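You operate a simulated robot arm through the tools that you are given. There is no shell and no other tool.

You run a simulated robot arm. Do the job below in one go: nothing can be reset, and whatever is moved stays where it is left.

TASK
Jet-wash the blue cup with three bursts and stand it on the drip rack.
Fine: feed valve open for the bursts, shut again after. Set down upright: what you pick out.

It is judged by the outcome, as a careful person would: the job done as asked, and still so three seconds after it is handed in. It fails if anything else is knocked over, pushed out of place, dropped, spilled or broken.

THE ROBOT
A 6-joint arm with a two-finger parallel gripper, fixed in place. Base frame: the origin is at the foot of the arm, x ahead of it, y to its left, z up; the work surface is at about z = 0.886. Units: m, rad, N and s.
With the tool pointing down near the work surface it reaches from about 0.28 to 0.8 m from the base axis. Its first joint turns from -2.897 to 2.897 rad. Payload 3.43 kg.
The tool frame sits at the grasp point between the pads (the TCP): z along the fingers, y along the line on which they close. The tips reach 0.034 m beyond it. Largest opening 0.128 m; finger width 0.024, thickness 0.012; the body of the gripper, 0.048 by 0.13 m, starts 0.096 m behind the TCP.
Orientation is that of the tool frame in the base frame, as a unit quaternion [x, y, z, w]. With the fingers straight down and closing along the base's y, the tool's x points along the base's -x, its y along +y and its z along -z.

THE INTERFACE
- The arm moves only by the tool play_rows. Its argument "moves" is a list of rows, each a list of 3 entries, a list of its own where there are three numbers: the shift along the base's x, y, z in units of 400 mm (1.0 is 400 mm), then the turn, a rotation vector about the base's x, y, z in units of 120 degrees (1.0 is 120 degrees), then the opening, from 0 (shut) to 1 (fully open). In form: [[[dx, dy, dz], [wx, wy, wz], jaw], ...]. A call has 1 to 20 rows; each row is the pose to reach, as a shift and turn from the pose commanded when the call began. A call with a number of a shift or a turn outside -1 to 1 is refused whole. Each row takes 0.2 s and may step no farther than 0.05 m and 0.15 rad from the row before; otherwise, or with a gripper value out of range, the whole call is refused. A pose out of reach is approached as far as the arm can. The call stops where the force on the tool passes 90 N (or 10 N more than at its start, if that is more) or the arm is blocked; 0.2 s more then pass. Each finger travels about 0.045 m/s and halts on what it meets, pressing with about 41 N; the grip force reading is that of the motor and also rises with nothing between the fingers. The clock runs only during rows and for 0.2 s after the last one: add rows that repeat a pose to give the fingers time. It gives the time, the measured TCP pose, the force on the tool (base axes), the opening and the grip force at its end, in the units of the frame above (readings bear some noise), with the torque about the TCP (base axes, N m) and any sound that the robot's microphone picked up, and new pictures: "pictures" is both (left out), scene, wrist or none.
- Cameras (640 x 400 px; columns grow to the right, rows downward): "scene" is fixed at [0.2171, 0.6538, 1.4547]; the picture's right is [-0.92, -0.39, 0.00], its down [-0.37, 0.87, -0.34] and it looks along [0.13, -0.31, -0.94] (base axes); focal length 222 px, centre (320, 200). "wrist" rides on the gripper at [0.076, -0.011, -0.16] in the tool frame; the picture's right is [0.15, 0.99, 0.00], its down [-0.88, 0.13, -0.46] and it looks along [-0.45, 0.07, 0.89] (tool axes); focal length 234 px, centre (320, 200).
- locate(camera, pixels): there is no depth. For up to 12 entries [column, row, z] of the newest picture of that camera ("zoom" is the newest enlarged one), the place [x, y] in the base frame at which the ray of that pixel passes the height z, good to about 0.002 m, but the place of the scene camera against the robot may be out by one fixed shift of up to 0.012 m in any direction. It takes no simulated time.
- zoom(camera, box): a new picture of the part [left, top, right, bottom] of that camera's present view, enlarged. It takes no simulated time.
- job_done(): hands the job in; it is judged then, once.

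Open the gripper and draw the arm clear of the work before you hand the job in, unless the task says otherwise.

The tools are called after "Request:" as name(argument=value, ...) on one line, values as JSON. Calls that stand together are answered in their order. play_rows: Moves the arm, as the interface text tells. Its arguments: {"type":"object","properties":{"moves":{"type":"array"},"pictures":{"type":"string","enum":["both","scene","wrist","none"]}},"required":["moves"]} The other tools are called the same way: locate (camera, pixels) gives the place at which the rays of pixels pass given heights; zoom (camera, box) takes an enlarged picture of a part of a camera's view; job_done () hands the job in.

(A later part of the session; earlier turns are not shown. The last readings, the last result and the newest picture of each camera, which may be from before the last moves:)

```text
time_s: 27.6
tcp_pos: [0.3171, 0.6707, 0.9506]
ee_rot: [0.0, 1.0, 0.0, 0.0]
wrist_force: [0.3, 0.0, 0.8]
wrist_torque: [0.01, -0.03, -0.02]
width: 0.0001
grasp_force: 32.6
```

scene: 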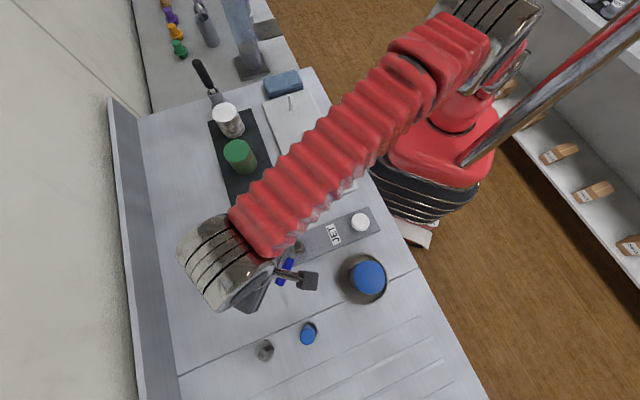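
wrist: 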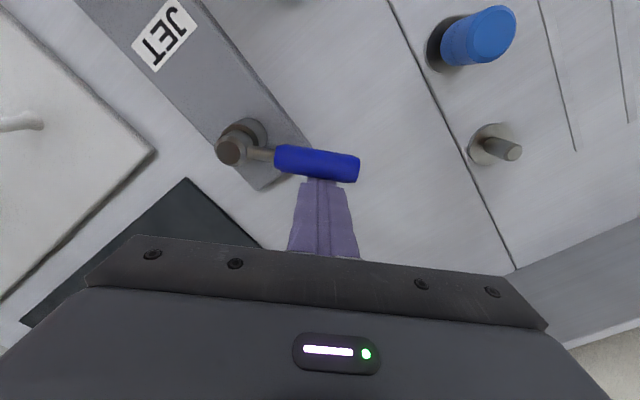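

Lever is about halfway (pointing +y). Continue the arc.

Request:
play_rows(moves=[[[-0.0145, 0.0045, 0], [0, 0, 0], 0], [[-0.0293, 0.0078, 0], [0, 0, 0], 0], [[-0.0445, 0.0098, 0], [0, 0, 0], 0], [[-0.0598, 0.0105, 0], [0, 0, 0], 0], [[-0.075, 0.0098, 0], [0, 0, 0], 0], [[-0.0903, 0.0078, 0], [0, 0, 0], 0], [[-0.0903, 0.0078, 0], [0, 0, 0], 0]], pictures="wrist")

```text
time_s: 29.2
tcp_pos: [0.2809, 0.6713, 0.9499]
ee_rot: [-0.001, 1.0, 0.0, 0.0]
wrist_force: [-0.1, -0.7, -0.6]
wrist_torque: [-0.02, 0.03, 0.02]
width: 0.0001
grasp_force: 32.8
```

wrist: 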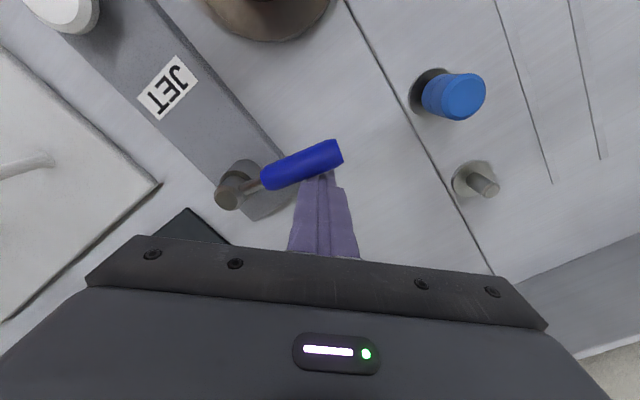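

Lever now ~115°. Continue carefully, looking for the end stop near 133°.

Request:
play_rows(moves=[[[-0.0074, -0.0015, 0], [0, 0, 0], 0], [[-0.0148, -0.0033, 0], [0, 0, 0], 0], [[-0.022, -0.0055, 0], [0, 0, 0], 0], [[-0.0293, -0.0078, 0], [0, 0, 0], 0], [[-0.0293, -0.0078, 0], [0, 0, 0], 0]], pictures="wrist")

```text
time_s: 30.4
tcp_pos: [0.2748, 0.6706, 0.95]
ee_rot: [0.0, 1.0, 0.003, 0.003]
wrist_force: [47.6, 27.0, -10.5]
wrist_torque: [0.24, -0.31, 0.19]
width: 0.0001
grasp_force: 32.7
```

wrist: 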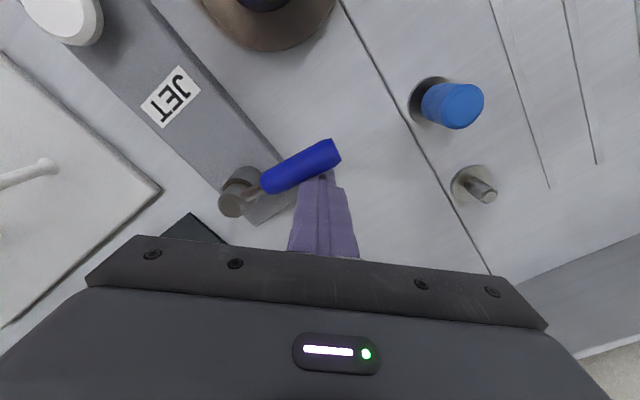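

That is the end stop (force 47 N), so the valve is now fully over. Back off and lift clear, then look at the lever.

Request:
play_rows(moves=[[[0.02, 0.0125, 0], [0, 0, 0], 0], [[0.055, 0.034, 0], [0, 0, 0], 0], [[0.055, 0.034, 0.08], [0, 0, 0], 0], [[0.055, 0.034, 0.18], [0, 0, 0], 0], [[0.055, 0.034, 0.28], [0, 0, 0], 0], [[0.055, 0.034, 0.28], [0, 0, 0], 0]])

```text
time_s: 31.8
tcp_pos: [0.2904, 0.682, 1.0629]
ee_rot: [-0.001, 1.0, 0.0, 0.0]
wrist_force: [0.1, 0.7, -0.7]
wrist_torque: [0.02, 0.03, -0.01]
width: 0.0
grasp_force: 32.7
```

scene: 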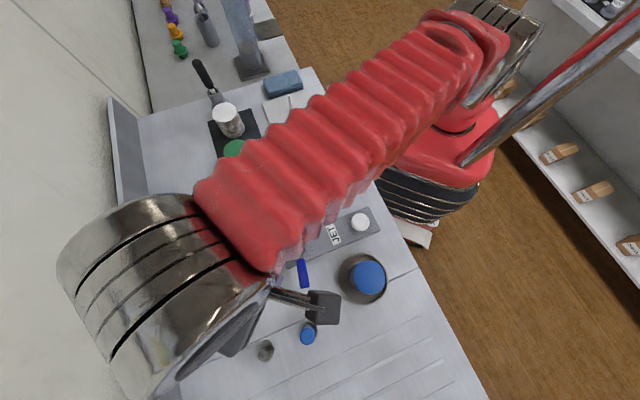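
wrist: 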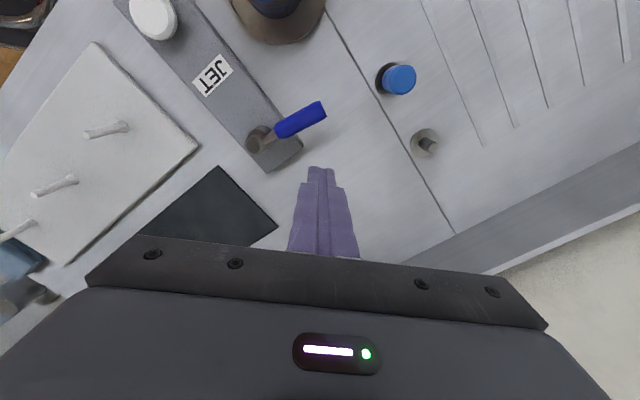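

Request:
locate(camera="wrist", pixels=[[322, 108, 0.94], [277, 130, 0.94], [260, 140, 0.95], [154, 15, 0.91], [154, 15, 0.93]])

Request:
zoom(camera="scene", box=[280, 195, 420, 315])

Request:
zoom(camera="wrist", box=[120, 0, 360, 180])

```text
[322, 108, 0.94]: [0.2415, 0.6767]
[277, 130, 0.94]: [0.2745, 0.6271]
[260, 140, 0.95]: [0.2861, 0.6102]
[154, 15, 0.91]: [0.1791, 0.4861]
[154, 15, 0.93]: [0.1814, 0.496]
```

```text
3.33 times, centred on (350, 255) of scene
```

zoom: 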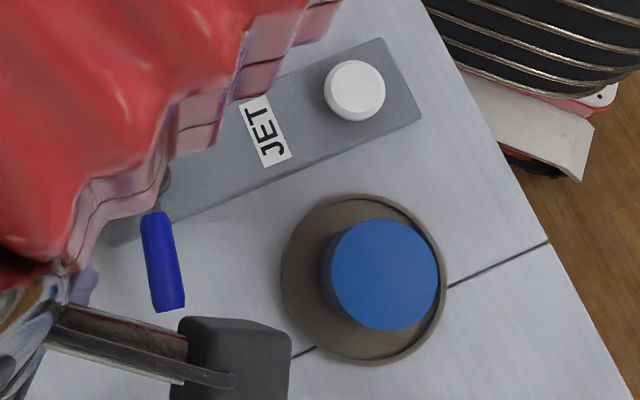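

```text
2.22 times, centred on (240, 90) of wrist
```

zoom: 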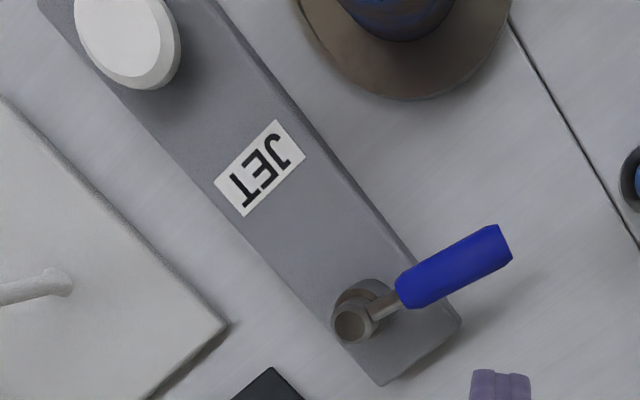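

The lever has swung ~80° to its stop at ~125°. Button centre triangulates to (0.1805,0.4915), top z≈0.921. Move above it with fingers closed, and lower to just above.

Request:
play_rows(moves=[[[-0.045, -0.08, 0], [0, 0, 0], 0], [[-0.09, -0.16, 0], [0, 0, 0], 0], [[-0.135, -0.24, 0], [0, 0, 0], 0], [[-0.18, -0.32, 0], [0, 0, 0], 0], [[-0.225, -0.4, 0], [0, 0, 0], 0], [[-0.275, -0.479, 0], [0, 0, 0], 0], [[-0.275, -0.479, -0.1], [0, 0, 0], 0], [[-0.275, -0.479, -0.18], [0, 0, 0], 0], [[-0.275, -0.479, -0.18], [0, 0, 0], 0]])

```text
time_s: 33.8
tcp_pos: [0.1829, 0.4919, 0.9916]
ee_rot: [0.0, 1.0, 0.0, 0.0]
wrist_force: [-0.8, 0.7, 0.4]
wrist_torque: [-0.03, 0.03, 0.02]
width: 0.0001
grasp_force: 33.3
```

scene: 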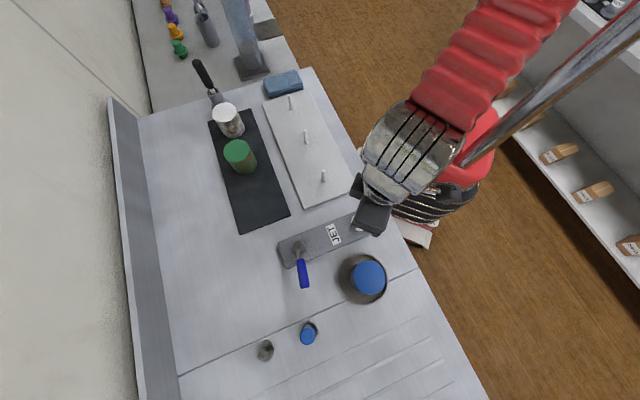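
wrist: 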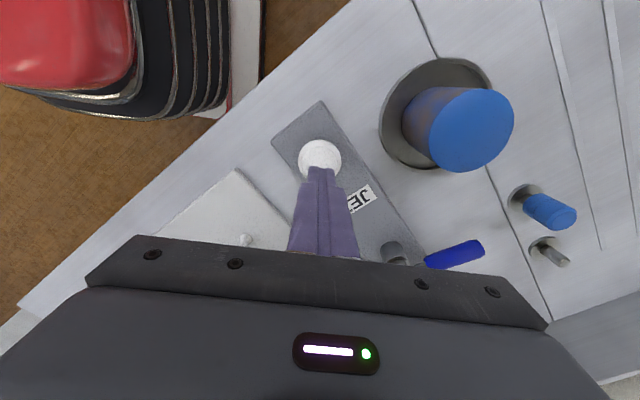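

Request:
zoom(camera="wrist", box=[260, 120, 400, 220])

Request:
locate(camera="wrist", pixels=[[320, 160, 0.921], [298, 160, 0.921], [342, 160, 0.921], [320, 140, 0.921], [455, 130, 0.96]])

```text
4.00 times, centred on (330, 170) of wrist
```

zoom: 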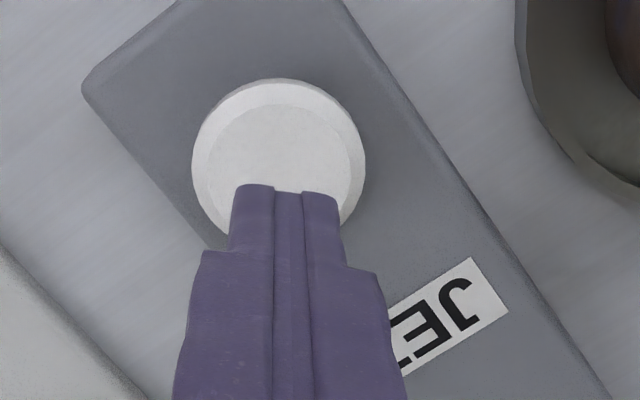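

```text
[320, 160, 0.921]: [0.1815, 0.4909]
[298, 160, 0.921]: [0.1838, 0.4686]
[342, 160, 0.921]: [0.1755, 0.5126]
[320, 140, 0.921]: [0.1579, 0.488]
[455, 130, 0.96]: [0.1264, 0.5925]
```

Centred on the button. Lower to ~5 mm above its top, then press in small steps listening for the sound.

Request:
play_rows(moves=[[[0, 0, -0.04], [0, 0, 0], 0], [[0, 0, -0.07], [0, 0, 0], 0], [[0, 0, -0.07], [0, 0, 0], 0]], pictures="none")

Request:
play_rows(moves=[[[0, 0, -0.01], [0, 0, 0], 0], [[0, 0, -0.015], [0, 0, 0], 0]], pictures="none")

```text
time_s: 34.6
tcp_pos: [0.182, 0.4916, 0.9624]
ee_rot: [-0.001, 1.0, 0.0, 0.0]
wrist_force: [0.2, -0.3, -1.2]
wrist_torque: [-0.01, -0.01, 0.0]
width: 0.0
grasp_force: 33.1
```

```text
time_s: 35.2
tcp_pos: [0.1815, 0.4914, 0.9567]
ee_rot: [0.0, 1.0, 0.0, 0.0]
wrist_force: [-0.3, -0.5, 1.9]
wrist_torque: [-0.03, 0.03, 0.0]
width: 0.0
grasp_force: 33.5
```

Just touching (1.9 N). Press 2 mm further and listen.

Request:
play_rows(moves=[[[0, 0, -0.005], [0, 0, 0], 0]], pictures="none")

```text
time_s: 35.6
tcp_pos: [0.1832, 0.4911, 0.9545]
ee_rot: [0.0, 1.0, 0.0, 0.0]
wrist_force: [1.4, 0.8, 2.4]
wrist_torque: [0.01, -0.03, 0.0]
width: 0.0001
grasp_force: 33.2
heard: click
```

A click was heard. Take a look while lifting off to release the button.

Request:
play_rows(moves=[[[0, 0, 0], [0, 0, 0], 0], [[0, 0, 0], [0, 0, 0], 0]])

```text
time_s: 36.2
tcp_pos: [0.1818, 0.4919, 0.9556]
ee_rot: [0.0, 1.0, 0.0, 0.0]
wrist_force: [1.2, 0.7, 2.8]
wrist_torque: [0.0, -0.02, 0.02]
width: 0.0001
grasp_force: 32.9
```

scene: 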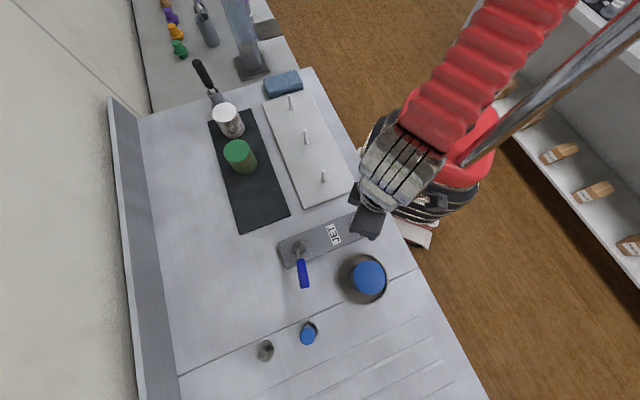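
wrist: 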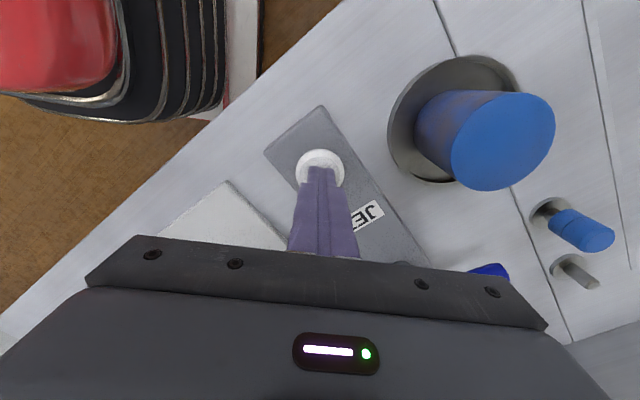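

Request:
zoom(camera="wrist", box=[380, 40, 620, 220])

Request:
zoom(camera="scene", box=[320, 235, 420, 315])

```text
2.22 times, centred on (500, 130) of wrist
```

zoom: 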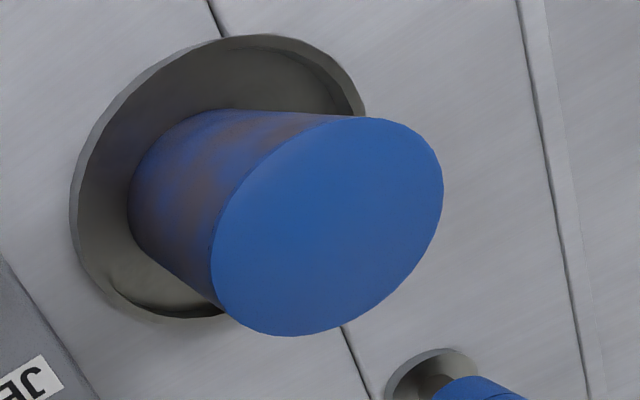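

```text
5.00 times, centred on (370, 275) of scene
```

zoom: 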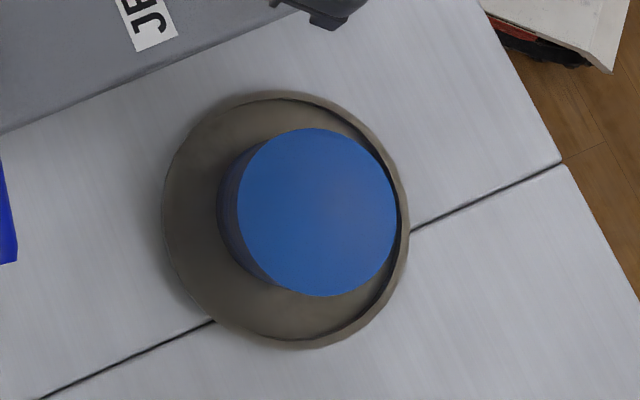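

Only a click so far and the cup still looks soiled. Release the button fully and listen.

Request:
play_rows(moves=[[[0, 0, 0.015], [0, 0, 0], 0], [[0, 0, 0.035], [0, 0, 0], 0], [[0, 0, 0.035], [0, 0, 0], 0], [[0, 0, 0.035], [0, 0, 0], 0]])

```text
time_s: 37.2
tcp_pos: [0.1826, 0.4928, 0.9692]
ee_rot: [0.0, 1.0, 0.001, 0.001]
wrist_force: [-0.3, 0.5, 0.2]
wrist_torque: [0.03, 0.03, 0.01]
width: 0.0004
grasp_force: 33.0
```

scene: 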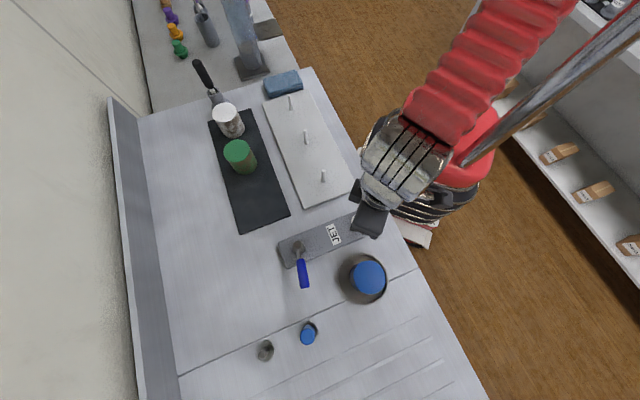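
wrist: 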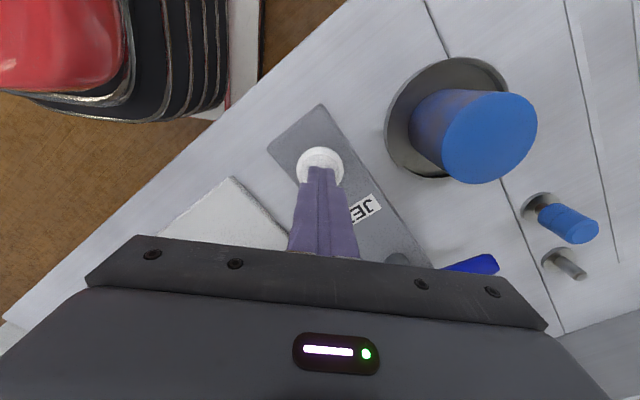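

Request:
zoom(camera="wrist", box=[380, 40, 560, 200])

```text
2.50 times, centred on (470, 120) of wrist
```

zoom: 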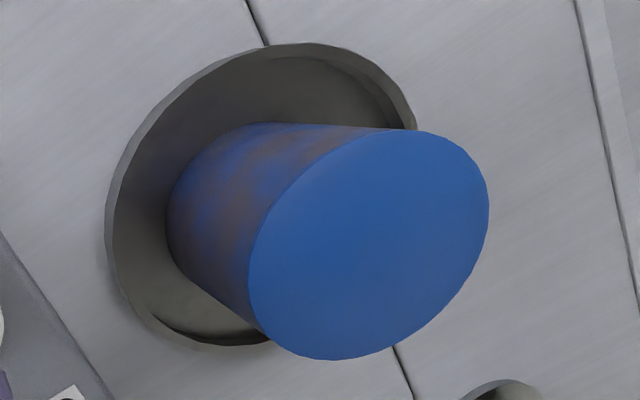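

No release sound. Press a second time, going to the same depth, then test whether the button has deeper travel with another sound.

Request:
play_rows(moves=[[[0, 0, -0.025], [0, 0, 0], 0], [[0, 0, -0.03], [0, 0, 0], 0], [[0, 0, -0.035], [0, 0, 0], 0]], pictures="none")

```text
time_s: 38.0
tcp_pos: [0.1814, 0.4912, 0.9548]
ee_rot: [0.0, 1.0, 0.0, 0.0]
wrist_force: [-0.3, 0.2, 2.5]
wrist_torque: [0.04, 0.0, -0.03]
width: 0.0001
grasp_force: 32.9
heard: click
```

Second click at the same depth. While held down, press a bit deeper to see whether there is further travel or sound.

Request:
play_rows(moves=[[[0, 0, -0.005], [0, 0, 0], 0]], pictures="none")

```text
time_s: 38.4
tcp_pos: [0.182, 0.4909, 0.9533]
ee_rot: [0.001, 1.0, 0.0, 0.0]
wrist_force: [-2.6, -1.3, 6.4]
wrist_torque: [0.0, 0.11, -0.03]
width: 0.0
grasp_force: 33.1
```

Request:
play_rows(moves=[[[0, 0, -0.0025], [0, 0, 0], 0], [[0, 0, -0.0025], [0, 0, 0], 0]])

```text
time_s: 39.0
tcp_pos: [0.1814, 0.4922, 0.953]
ee_rot: [0.0, 1.0, 0.001, 0.0]
wrist_force: [-2.6, -1.7, 12.1]
wrist_torque: [-0.06, 0.09, -0.01]
width: 0.0002
grasp_force: 32.7
```

scene: 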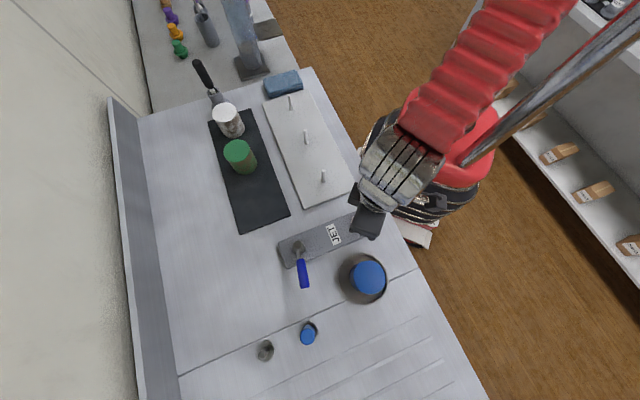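
wrist: 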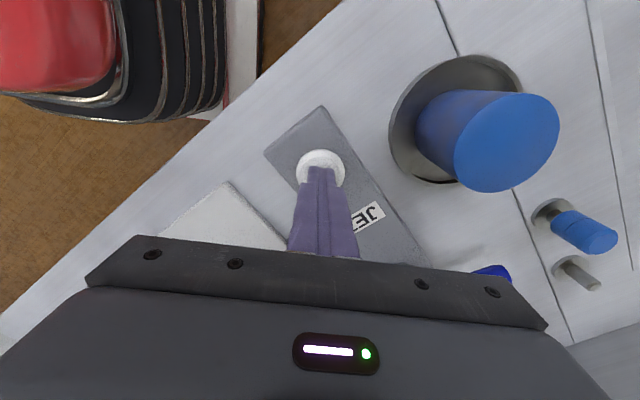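

Request:
zoom(camera="wrist", box=[380, 40, 620, 220])

Request:
zoom(camera="wrist", box=[500, 170, 640, 300])

```text
2.22 times, centred on (500, 130) of wrist
```

zoom: 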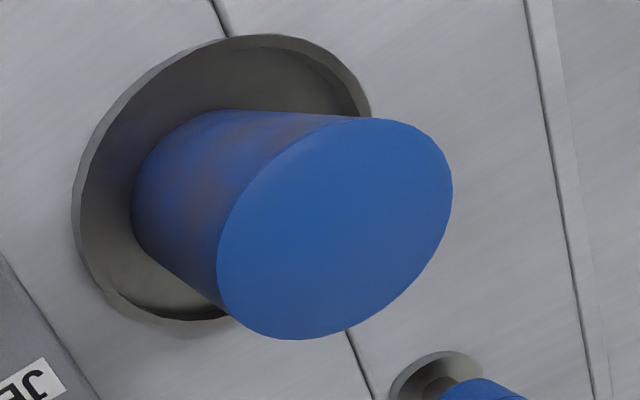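

```text
3.08 times, centred on (570, 235) of wrist
```

zoom: 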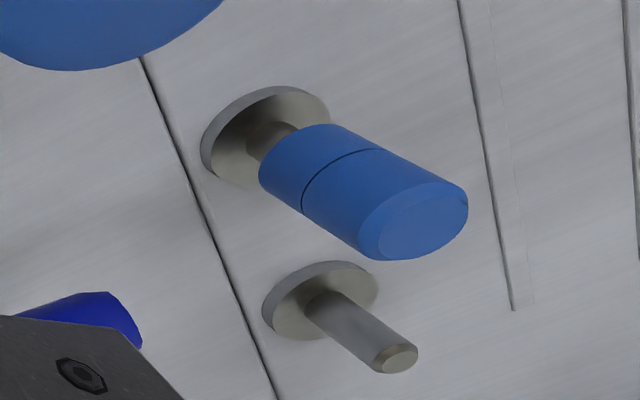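

The cup's soil is visibly fainter than after the first click, so each click is a real burst: two done. Release fully, then press once more.

Request:
play_rows(moves=[[[0, 0, 0.02], [0, 0, 0], 0], [[0, 0, 0.0425], [0, 0, 0], 0], [[0, 0, 0.0425], [0, 0, 0], 0], [[0, 0, 0.0425], [0, 0, 0], 0]])

```text
time_s: 40.0
tcp_pos: [0.1821, 0.4912, 0.969]
ee_rot: [0.0, 1.0, 0.001, 0.0]
wrist_force: [0.1, -0.6, -0.3]
wrist_torque: [0.02, 0.01, 0.02]
width: 0.0002
grasp_force: 33.7
```

scene: 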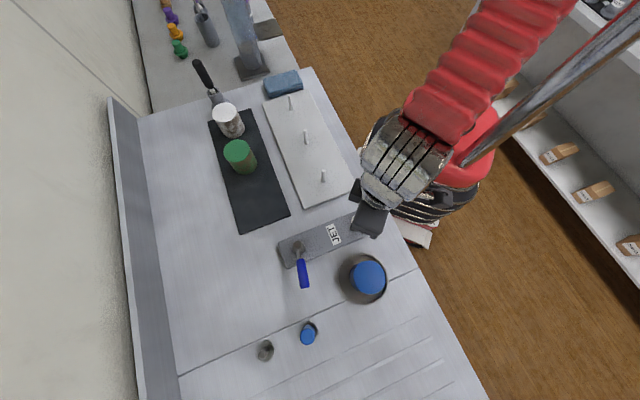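
wrist: 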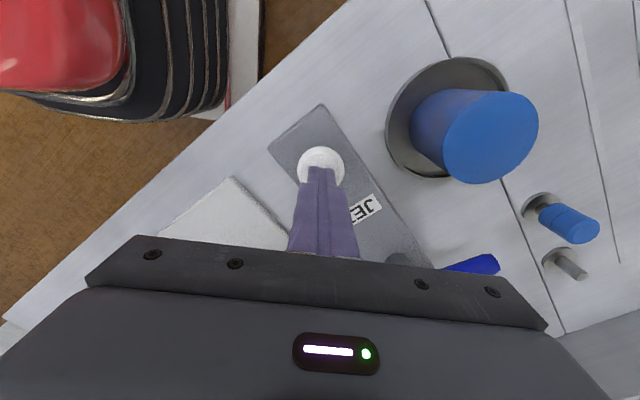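

Compare the cup's soil at the same pose as after the first click.

Request:
zoom(camera="wrist", box=[380, 40, 560, 200])

```text
2.50 times, centred on (470, 120) of wrist
```

zoom: 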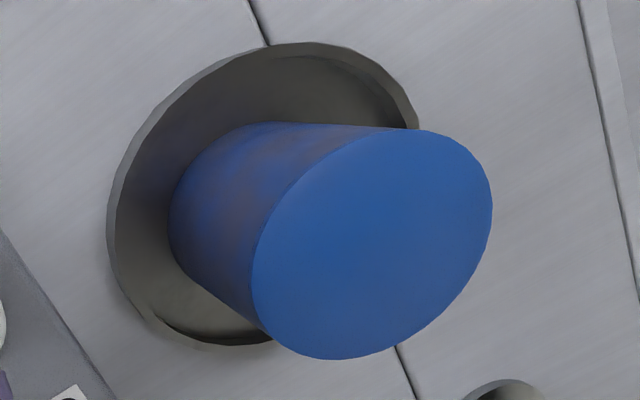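

Clearly cleaner than after click one (same viewpoint), confirming bursts are working. Third and last press now.

Request:
play_rows(moves=[[[0, 0, -0.025], [0, 0, 0], 0], [[0, 0, -0.03], [0, 0, 0], 0], [[0, 0, -0.0365], [0, 0, 0], 0]], pictures="none")

```text
time_s: 40.8
tcp_pos: [0.181, 0.4925, 0.9545]
ee_rot: [0.0, 1.0, 0.0, 0.0]
wrist_force: [0.0, -1.6, 3.1]
wrist_torque: [-0.04, -0.03, 0.01]
width: 0.0
grasp_force: 33.4
heard: click
```

Third click heard. Hold a moment, then lift to the same height and check the cup.

Request:
play_rows(moves=[[[0, 0, 0], [0, 0, 0], 0], [[0, 0, 0.02], [0, 0, 0], 0], [[0, 0, 0.0365], [0, 0, 0], 0], [[0, 0, 0.0365], [0, 0, 0], 0], [[0, 0, 0.0365], [0, 0, 0], 0]], pictures="wrist")

Request:
zoom(camera="wrist", box=[380, 40, 560, 200])

```text
time_s: 42.0
tcp_pos: [0.1813, 0.4923, 0.969]
ee_rot: [0.0, 1.0, 0.0, 0.0]
wrist_force: [0.7, 0.0, -0.6]
wrist_torque: [0.03, 0.01, -0.01]
width: 0.0002
grasp_force: 32.9
```

wrist: 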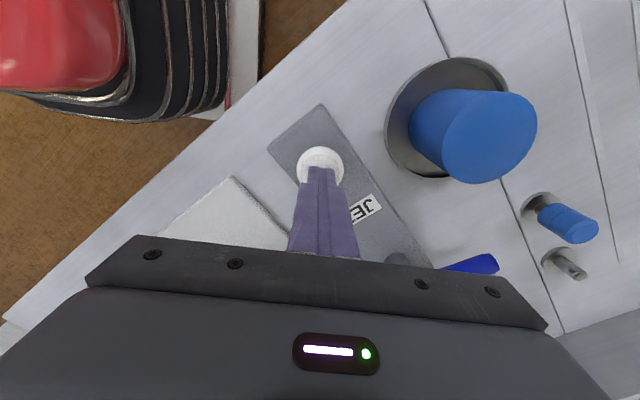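

```text
2.50 times, centred on (470, 120) of wrist
```

zoom: 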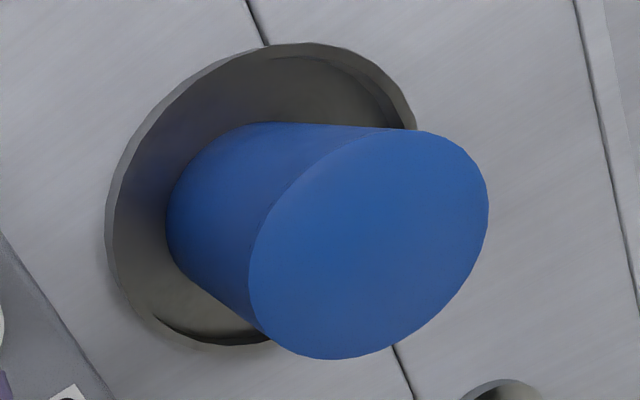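

The cup is now fully clean after three bursts. Next shut the valve: rise and move to the basin side of the lever.

Request:
play_rows(moves=[[[0, 0, 0.1], [0, 0, 0], 0], [[0, 0, 0.2], [0, 0, 0], 0], [[0.01, 0.06, 0.225], [0, 0, 0], 0], [[0.03, 0.15, 0.225], [0, 0, 0], 0], [[0.05, 0.24, 0.225], [0, 0, 0], 0], [[0.07, 0.32, 0.225], [0, 0, 0], 0], [[0.08, 0.364, 0.225], [0, 0, 0], 0], [[0.08, 0.364, 0.225], [0, 0, 0], 0]])

```text
time_s: 43.8
tcp_pos: [0.2136, 0.6365, 1.0592]
ee_rot: [0.0, 1.0, 0.0, 0.0]
wrist_force: [-0.8, -0.3, -0.1]
wrist_torque: [-0.01, 0.01, -0.02]
width: 0.0
grasp_force: 32.9
```

scene: 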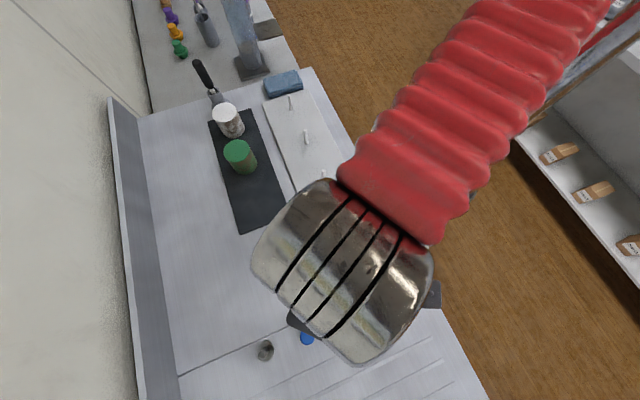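
wrist: 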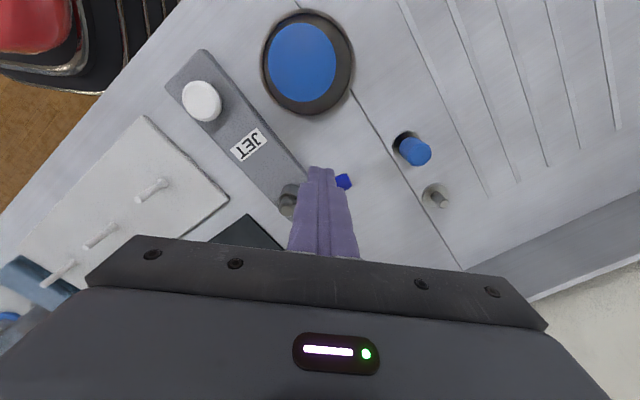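

Request:
locate(camera="wrist", pixels=[[344, 181, 0.94], [350, 184, 0.94], [337, 176, 0.94], [303, 62, 0.958], [353, 90, 0.89]])

Request:
zoom(camera="wrist", box=[260, 140, 380, 240])

```text
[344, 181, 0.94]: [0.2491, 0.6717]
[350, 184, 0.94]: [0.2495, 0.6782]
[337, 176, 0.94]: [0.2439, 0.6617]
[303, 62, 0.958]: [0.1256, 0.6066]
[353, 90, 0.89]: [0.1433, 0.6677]
```

```text
4.00 times, centred on (320, 190) of wrist
```

zoom: 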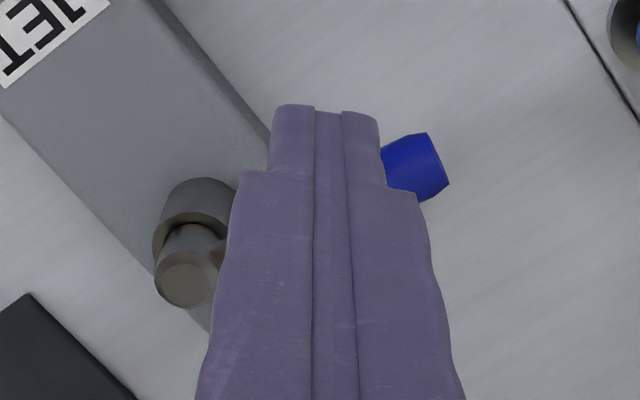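

Clearance to the lever is about 2 cm. Descend beside it with tips at z≈0.916.

Request:
play_rows(moves=[[[0, 0, -0.1], [0, 0, 0], 0], [[0, 0, -0.2], [0, 0, 0], 0], [[0, 0, -0.27], [0, 0, 0], 0], [[0, 0, -0.27], [0, 0, 0], 0]], pictures="wrist")

```text
time_s: 44.8
tcp_pos: [0.2137, 0.6365, 0.9524]
ee_rot: [0.0, 1.0, 0.0, 0.0]
wrist_force: [1.0, 0.1, -0.2]
wrist_torque: [-0.01, 0.02, 0.01]
width: 0.0
grasp_force: 32.9
```

wrist: 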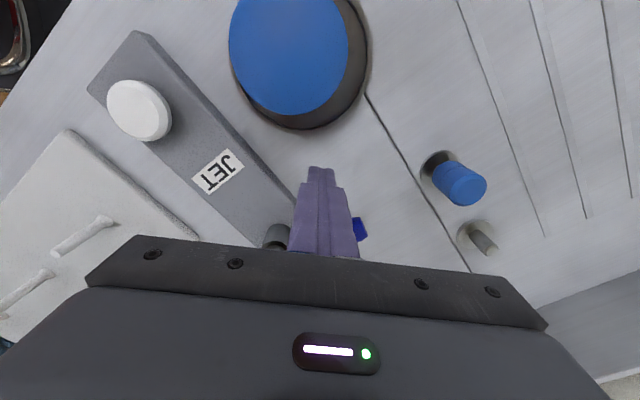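

Push the lever clockwise along its arc, first to about halfway.

Request:
play_rows(moves=[[[0.026, 0.0104, 0], [0, 0, 0], 0], [[0.0515, 0.0208, 0], [0, 0, 0], 0], [[0.0608, 0.0328, 0], [0, 0, 0], 0], [[0.071, 0.044, 0], [0, 0, 0], 0], [[0.0823, 0.0543, 0], [0, 0, 0], 0], [[0.0943, 0.0635, 0], [0, 0, 0], 0], [[0.1073, 0.0718, 0], [0, 0, 0], 0], [[0.1208, 0.0788, 0], [0, 0, 0], 0], [[0.1208, 0.0788, 0], [0, 0, 0], 0]], pictures="wrist")

```text
time_s: 46.8
tcp_pos: [0.2627, 0.6694, 0.951]
ee_rot: [0.0, 1.0, 0.0, 0.0]
wrist_force: [0.3, 0.2, 0.1]
wrist_torque: [-0.01, 0.03, 0.02]
width: 0.0
grasp_force: 33.0
```

wrist: 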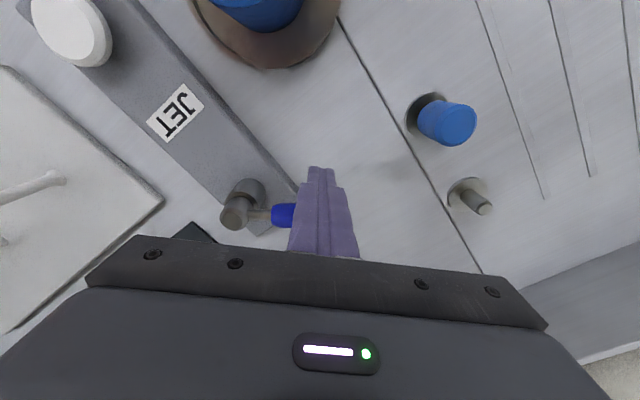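

The lever follows. Continue the arc clockwise.

Request:
play_rows(moves=[[[0.0143, 0.006, 0], [0, 0, 0], 0], [[0.0288, 0.0105, 0], [0, 0, 0], 0], [[0.0435, 0.0138, 0], [0, 0, 0], 0], [[0.0588, 0.0158, 0], [0, 0, 0], 0], [[0.074, 0.0165, 0], [0, 0, 0], 0], [[0.0893, 0.0158, 0], [0, 0, 0], 0], [[0.1045, 0.0138, 0], [0, 0, 0], 0], [[0.1045, 0.0138, 0], [0, 0, 0], 0]], pictures="wrist")

```text
time_s: 48.6
tcp_pos: [0.3039, 0.6749, 0.9519]
ee_rot: [0.0, 1.0, 0.0, 0.0]
wrist_force: [0.3, 0.3, 0.0]
wrist_torque: [-0.04, 0.03, -0.04]
width: 0.0002
grasp_force: 33.2
```

wrist: 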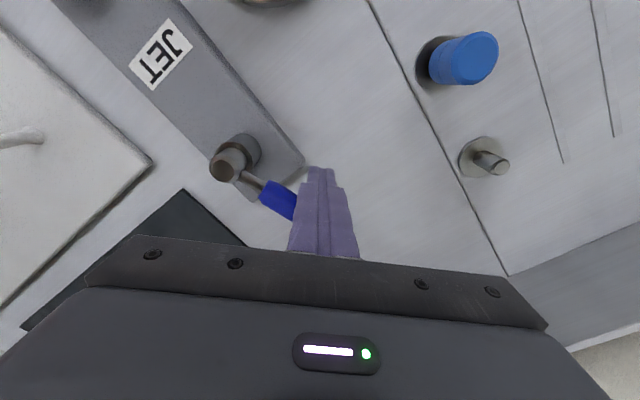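

Lever near 62°. Go on carefully toward the shut stop at ~43°.

Request:
play_rows(moves=[[[0.0148, -0.0033, 0], [0, 0, 0], 0], [[0.0293, -0.0078, 0], [0, 0, 0], 0], [[0.0435, -0.0138, 0], [0, 0, 0], 0], [[0.0435, -0.0138, 0], [0, 0, 0], 0]], pictures="wrist")

```text
time_s: 49.6
tcp_pos: [0.321, 0.6684, 0.9503]
ee_rot: [0.0, 1.0, 0.0, 0.001]
wrist_force: [-0.9, 0.3, 0.9]
wrist_torque: [0.0, -0.02, -0.03]
width: 0.0
grasp_force: 33.5
```

wrist: 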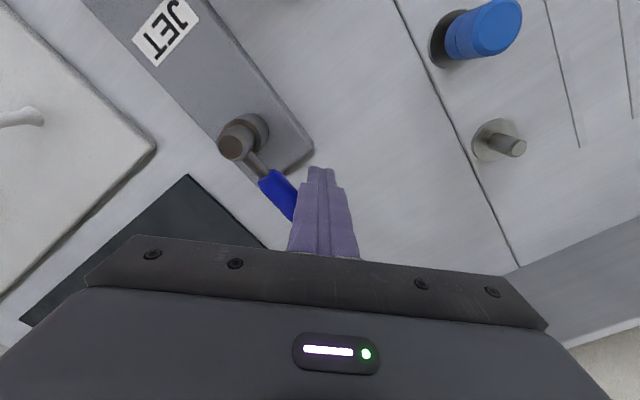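

Request:
zoom(camera="wrist", box=[200, 90, 340, 240])

Request:
locate(camera="wrist", pixels=[[233, 146, 0.95], [262, 180, 0.94], [283, 202, 0.94]])

```text
2.67 times, centred on (270, 165) of wrist
```

zoom: 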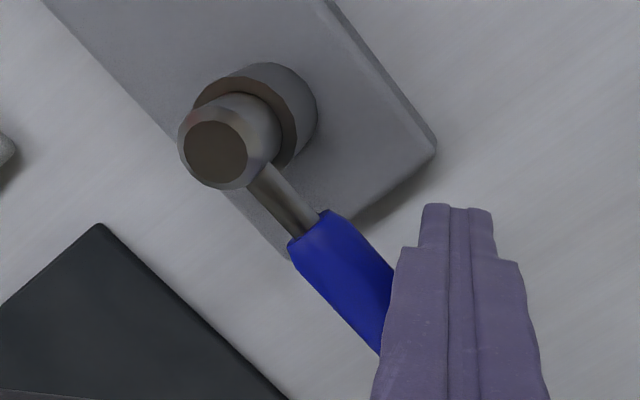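

```text
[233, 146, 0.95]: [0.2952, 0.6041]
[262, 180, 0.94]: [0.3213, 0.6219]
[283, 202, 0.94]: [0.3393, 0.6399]
```

Lever is close to its original direction. Advance in small steps until the stop is felt.

Request:
play_rows(moves=[[[0.007, -0.0035, 0], [0, 0, 0], 0], [[0.0135, -0.007, 0], [0, 0, 0], 0], [[0.0135, -0.007, 0], [0, 0, 0], 0]], pictures="none")

```text
time_s: 50.4
tcp_pos: [0.3246, 0.667, 0.9499]
ee_rot: [0.0, 1.0, 0.001, -0.001]
wrist_force: [-22.3, 16.0, 1.5]
wrist_torque: [0.08, 0.12, -0.04]
width: 0.0001
grasp_force: 32.8
```

The stop is felt (27 N): the valve is back at its shut position. Back off, lift, open the fingers and look.

Request:
play_rows(moves=[[[-0.025, 0.0264, 0], [0, 0, 0], 0], [[-0.05, 0.0528, 0], [0, 0, 0], 0], [[-0.05, 0.0528, 0.1], [0, 0, 0], 0], [[-0.05, 0.0528, 0.2], [0, 0, 0], 0], [[-0.05, 0.0528, 0.3], [0, 0, 0], 0], [[-0.05, 0.0528, 0.3], [0, 0, 0], 0]])

```text
time_s: 51.8
tcp_pos: [0.3074, 0.6876, 1.0697]
ee_rot: [0.0, 1.0, 0.0, -0.001]
wrist_force: [0.0, -0.7, 0.0]
wrist_torque: [0.04, 0.0, -0.03]
width: 0.0
grasp_force: 32.9
```

scene: 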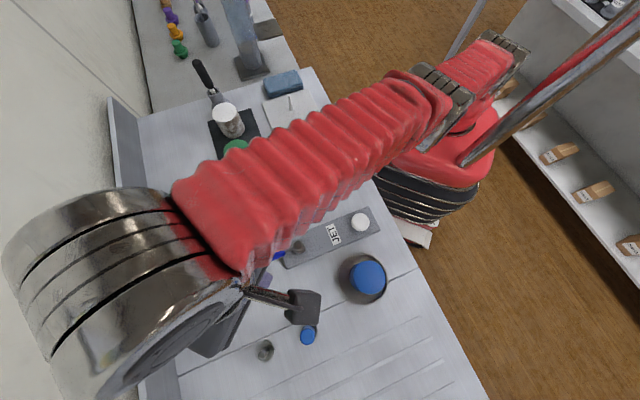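
wrist: 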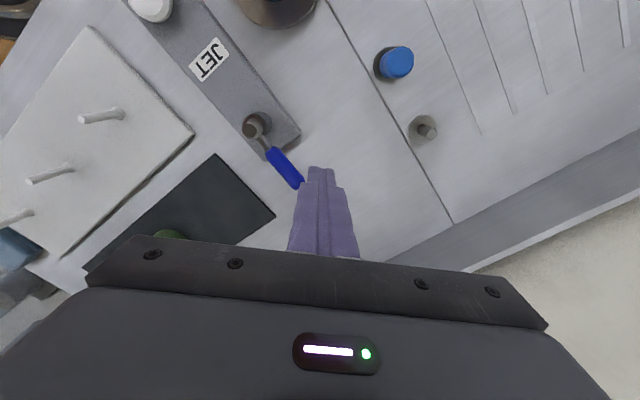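

Request:
locate(camera="wrist", pixels=[[299, 185, 0.94], [271, 151, 0.94], [254, 124, 0.95]])

```text
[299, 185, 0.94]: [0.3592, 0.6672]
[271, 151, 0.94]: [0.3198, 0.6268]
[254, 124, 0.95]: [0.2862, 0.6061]
```

Lever tip is back at (0.359,0.667), its original position — valve shut. Now move back above the cup with the gripper opening.

Request:
play_rows(moves=[[[-0.09, -0.04, 0], [0, 0, 0], 0.2], [[-0.18, -0.08, 0], [0, 0, 0], 0.6], [[-0.27, -0.12, 0], [0, 0, 0], 1], [[-0.36, -0.163, 0], [0, 0, 0], 1], [[-0.4468, -0.2015, 0], [0, 0, 0], 1], [[-0.4468, -0.2015, -0.05], [0, 0, 0], 1], [[-0.4468, -0.2015, -0.1], [0, 0, 0], 1], [[-0.4468, -0.2015, -0.1], [0, 0, 0], 1]])

```text
time_s: 53.6
tcp_pos: [0.173, 0.7022, 1.1157]
ee_rot: [0.0, 1.0, -0.005, -0.001]
wrist_force: [0.4, -0.1, -0.9]
wrist_torque: [0.01, 0.01, 0.01]
width: 0.128
grasp_force: 0.0
out of reach, approached as far as the arm can: row 1, 2, 3, 4, 5, 6, 7, 8
```

scene: 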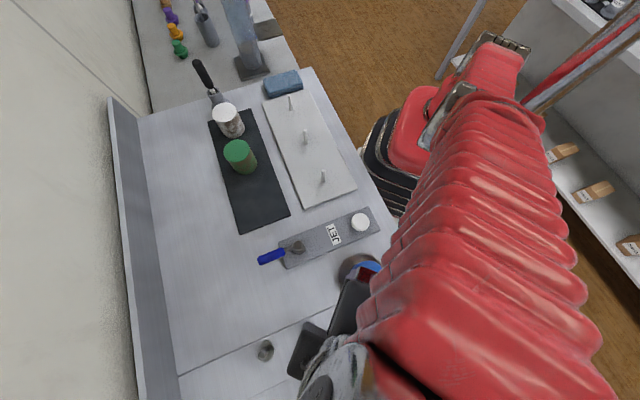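
wrist: 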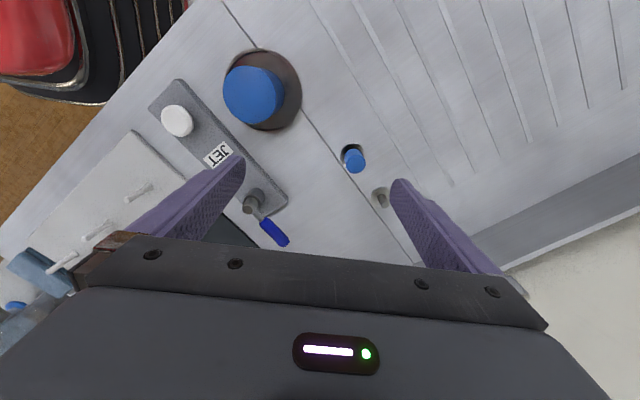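

The arm stalled at (0.173,0.702,1.116) — an awkward stretched configuration, nothing touched. Command a small raise with no lateral shift to see where the reference pose is and let it recover.

Request:
play_rows(moves=[[[0, 0, 0.1], [0, 0, 0], 1], [[0, 0, 0.1], [0, 0, 0], 1]])

```text
time_s: 54.2
tcp_pos: [0.1706, 0.6961, 1.1403]
ee_rot: [0.0, 1.0, 0.0, 0.0]
wrist_force: [0.4, 0.3, -0.9]
wrist_torque: [-0.01, 0.04, -0.06]
width: 0.1277
grasp_force: 0.0
out of reach, approached as far as the arm can: row 1, 2
```

scene: 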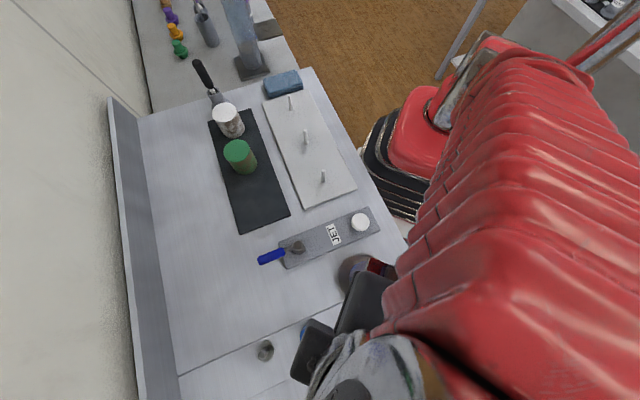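
wrist: 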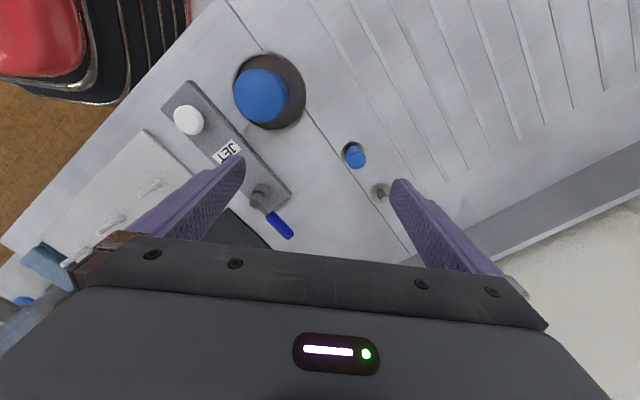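

The arm ended fully stretched (a straight-elbow singularity at this height). Lowering slightly along its reach should let the elbow bend again; I'll drop 4 cm, still well above the cup (tips > 0.99).

Request:
play_rows(moves=[[[0, 0, -0.03], [0, 0, 0], 1], [[0, 0, -0.06], [0, 0, 0], 1], [[0, 0, -0.1], [0, 0, 0], 1], [[0, 0, -0.1], [0, 0, 0], 1]])

```text
time_s: 55.2
tcp_pos: [0.174, 0.7035, 1.1134]
ee_rot: [0.0, 1.0, -0.007, -0.002]
wrist_force: [0.1, 0.0, 0.1]
wrist_torque: [0.02, 0.01, -0.01]
width: 0.1279
grasp_force: 0.0
out of reach, approached as far as the arm can: row 1, 2, 3, 4
```

scene: 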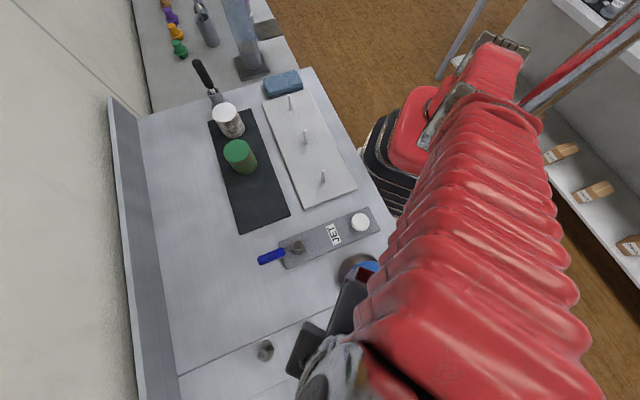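
wrist: 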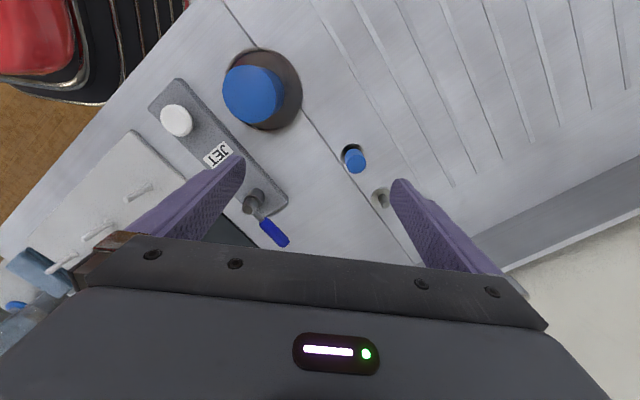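

It is behaving deterministically: stuck with the elbow straight relative to the commanded point. I'll move the commanded point outward to (0.20,0.71,1.03), under the current tool position, so the arm swings down and the elbow bends normally (tips stay ≥0.99).

Request:
play_rows(moves=[[[0.05, 0.07, 0], [0, 0, 0], 1], [[0.1, 0.14, 0], [0, 0, 0], 1], [[0.14, 0.2, 0], [0, 0, 0], 1], [[0.183, 0.257, 0], [0, 0, 0], 1], [[0.183, 0.257, 0], [0, 0, 0], 1], [[0.183, 0.257, 0], [0, 0, 0], 1]])

```text
time_s: 56.6
tcp_pos: [0.2231, 0.7139, 1.0753]
ee_rot: [0.001, 1.0, -0.001, 0.0]
wrist_force: [-0.5, -0.2, -0.9]
wrist_torque: [0.01, 0.01, -0.02]
width: 0.128
grasp_force: 0.1
out of reach, approached as far as the arm can: row 1, 2, 3, 4, 5, 6
```

scene: 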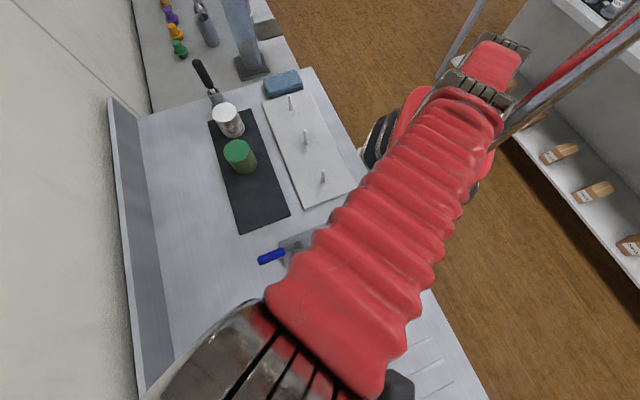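
wrist: 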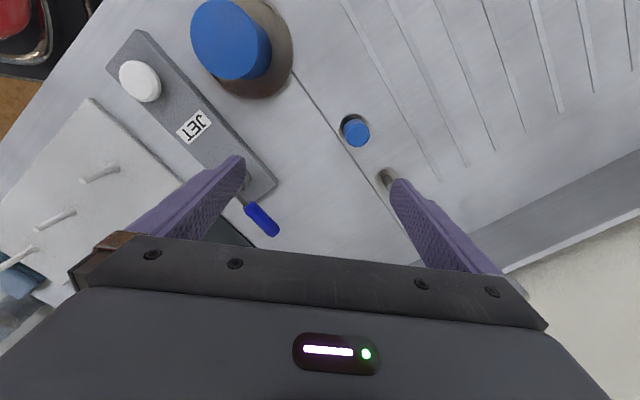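

Still fully stretched (distance from shoulder constant). The elbow must be pulled straight and then bent the right way: I'll stretch outward over the clear drainboard area at (0.14,0.80) at height (tips ~0.98), then swing downward and inward from there.

Request:
play_rows(moves=[[[-0.035, 0.067, 0], [0, 0, 0], 1], [[-0.07, 0.134, 0], [0, 0, 0], 1], [[-0.105, 0.2, 0], [0, 0, 0], 1], [[-0.14, 0.2675, 0], [0, 0, 0], 1], [[-0.14, 0.2675, 0], [0, 0, 0], 1], [[-0.14, 0.2675, 0], [0, 0, 0], 1]])

```text
time_s: 58.0
tcp_pos: [0.1517, 0.744, 1.0439]
ee_rot: [0.0, 1.0, 0.0, 0.0]
wrist_force: [-0.5, -0.1, -0.7]
wrist_torque: [0.01, -0.02, 0.02]
width: 0.128
grasp_force: 0.0
out of reach, approached as far as the arm can: row 1, 2, 3, 4, 5, 6
```

scene: 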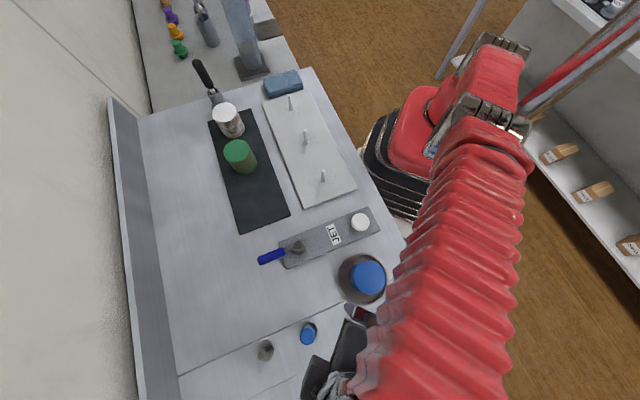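
wrist: 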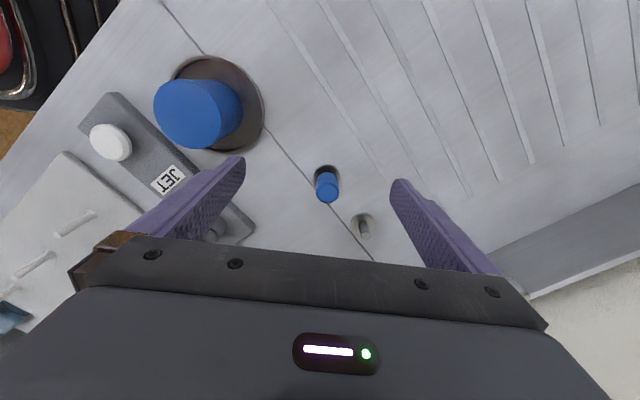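

Stretched over the clear area at (0.152,0.744,1.044). Now swing down and slightly inward so the elbow bends the normal way (tips end ≥0.92 above an empty patch).

Request:
play_rows(moves=[[[-0.005, -0.03, -0.052], [0, 0, 0], 1], [[-0.01, -0.0675, -0.102], [0, 0, 0], 1], [[-0.0175, -0.105, -0.152], [0, 0, 0], 1], [[-0.025, -0.1425, -0.1895], [0, 0, 0], 1], [[-0.025, -0.1425, -0.1895], [0, 0, 0], 1], [[-0.025, -0.1425, -0.1895], [0, 0, 0], 1]])

```text
time_s: 59.4
tcp_pos: [0.1515, 0.7431, 1.0377]
ee_rot: [0.0, 1.0, -0.001, 0.0]
wrist_force: [0.0, -0.9, 0.5]
wrist_torque: [0.0, -0.01, 0.02]
width: 0.128
grasp_force: 0.0
out of reach, approached as far as the arm can: row 1, 2, 3, 4, 5, 6
```

scene: 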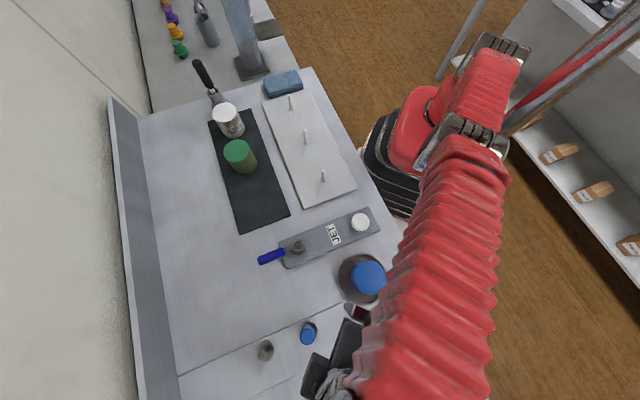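
wrist: 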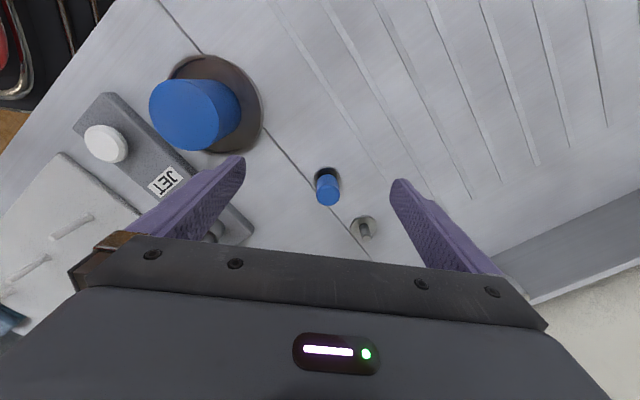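

Still stuck; it isn't following the target down. I'll command the exact radius/height at which it last tracked properly (r≈0.7525, z≈1.07) at this clear azimuth, and see whether the out-of-reach flag clears.

Request:
play_rows(moves=[[[0, -0.02, 0.08], [0, 0, 0], 1], [[-0.004, -0.035, 0.16], [0, 0, 0], 1], [[-0.008, -0.0475, 0.24], [0, 0, 0], 1], [[-0.008, -0.0475, 0.2895], [0, 0, 0], 1], [[-0.008, -0.0475, 0.2895], [0, 0, 0], 1], [[-0.008, -0.0475, 0.2895], [0, 0, 0], 1]])

```text
time_s: 60.8
tcp_pos: [0.144, 0.7022, 1.137]
ee_rot: [0.0, 1.0, 0.0, 0.001]
wrist_force: [-0.9, 0.7, -0.1]
wrist_torque: [-0.02, 0.0, 0.01]
width: 0.128
grasp_force: 0.1
out of reach, approached as far as the arm can: row 2, 3, 4, 5, 6
```

scene: 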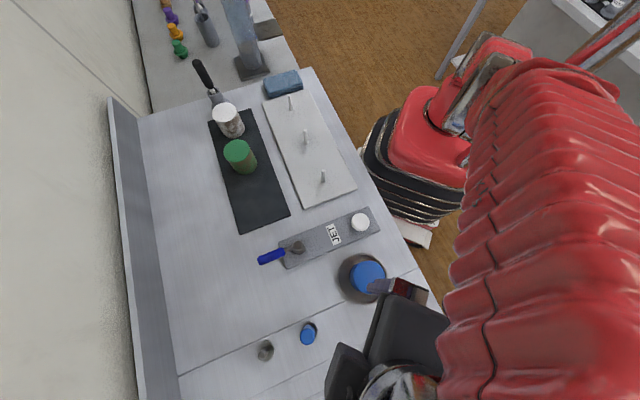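
wrist: 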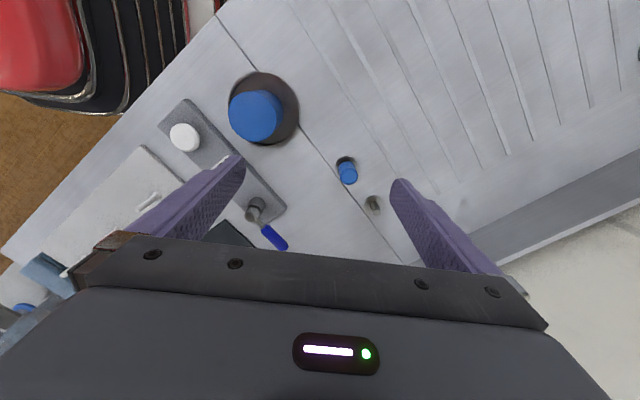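

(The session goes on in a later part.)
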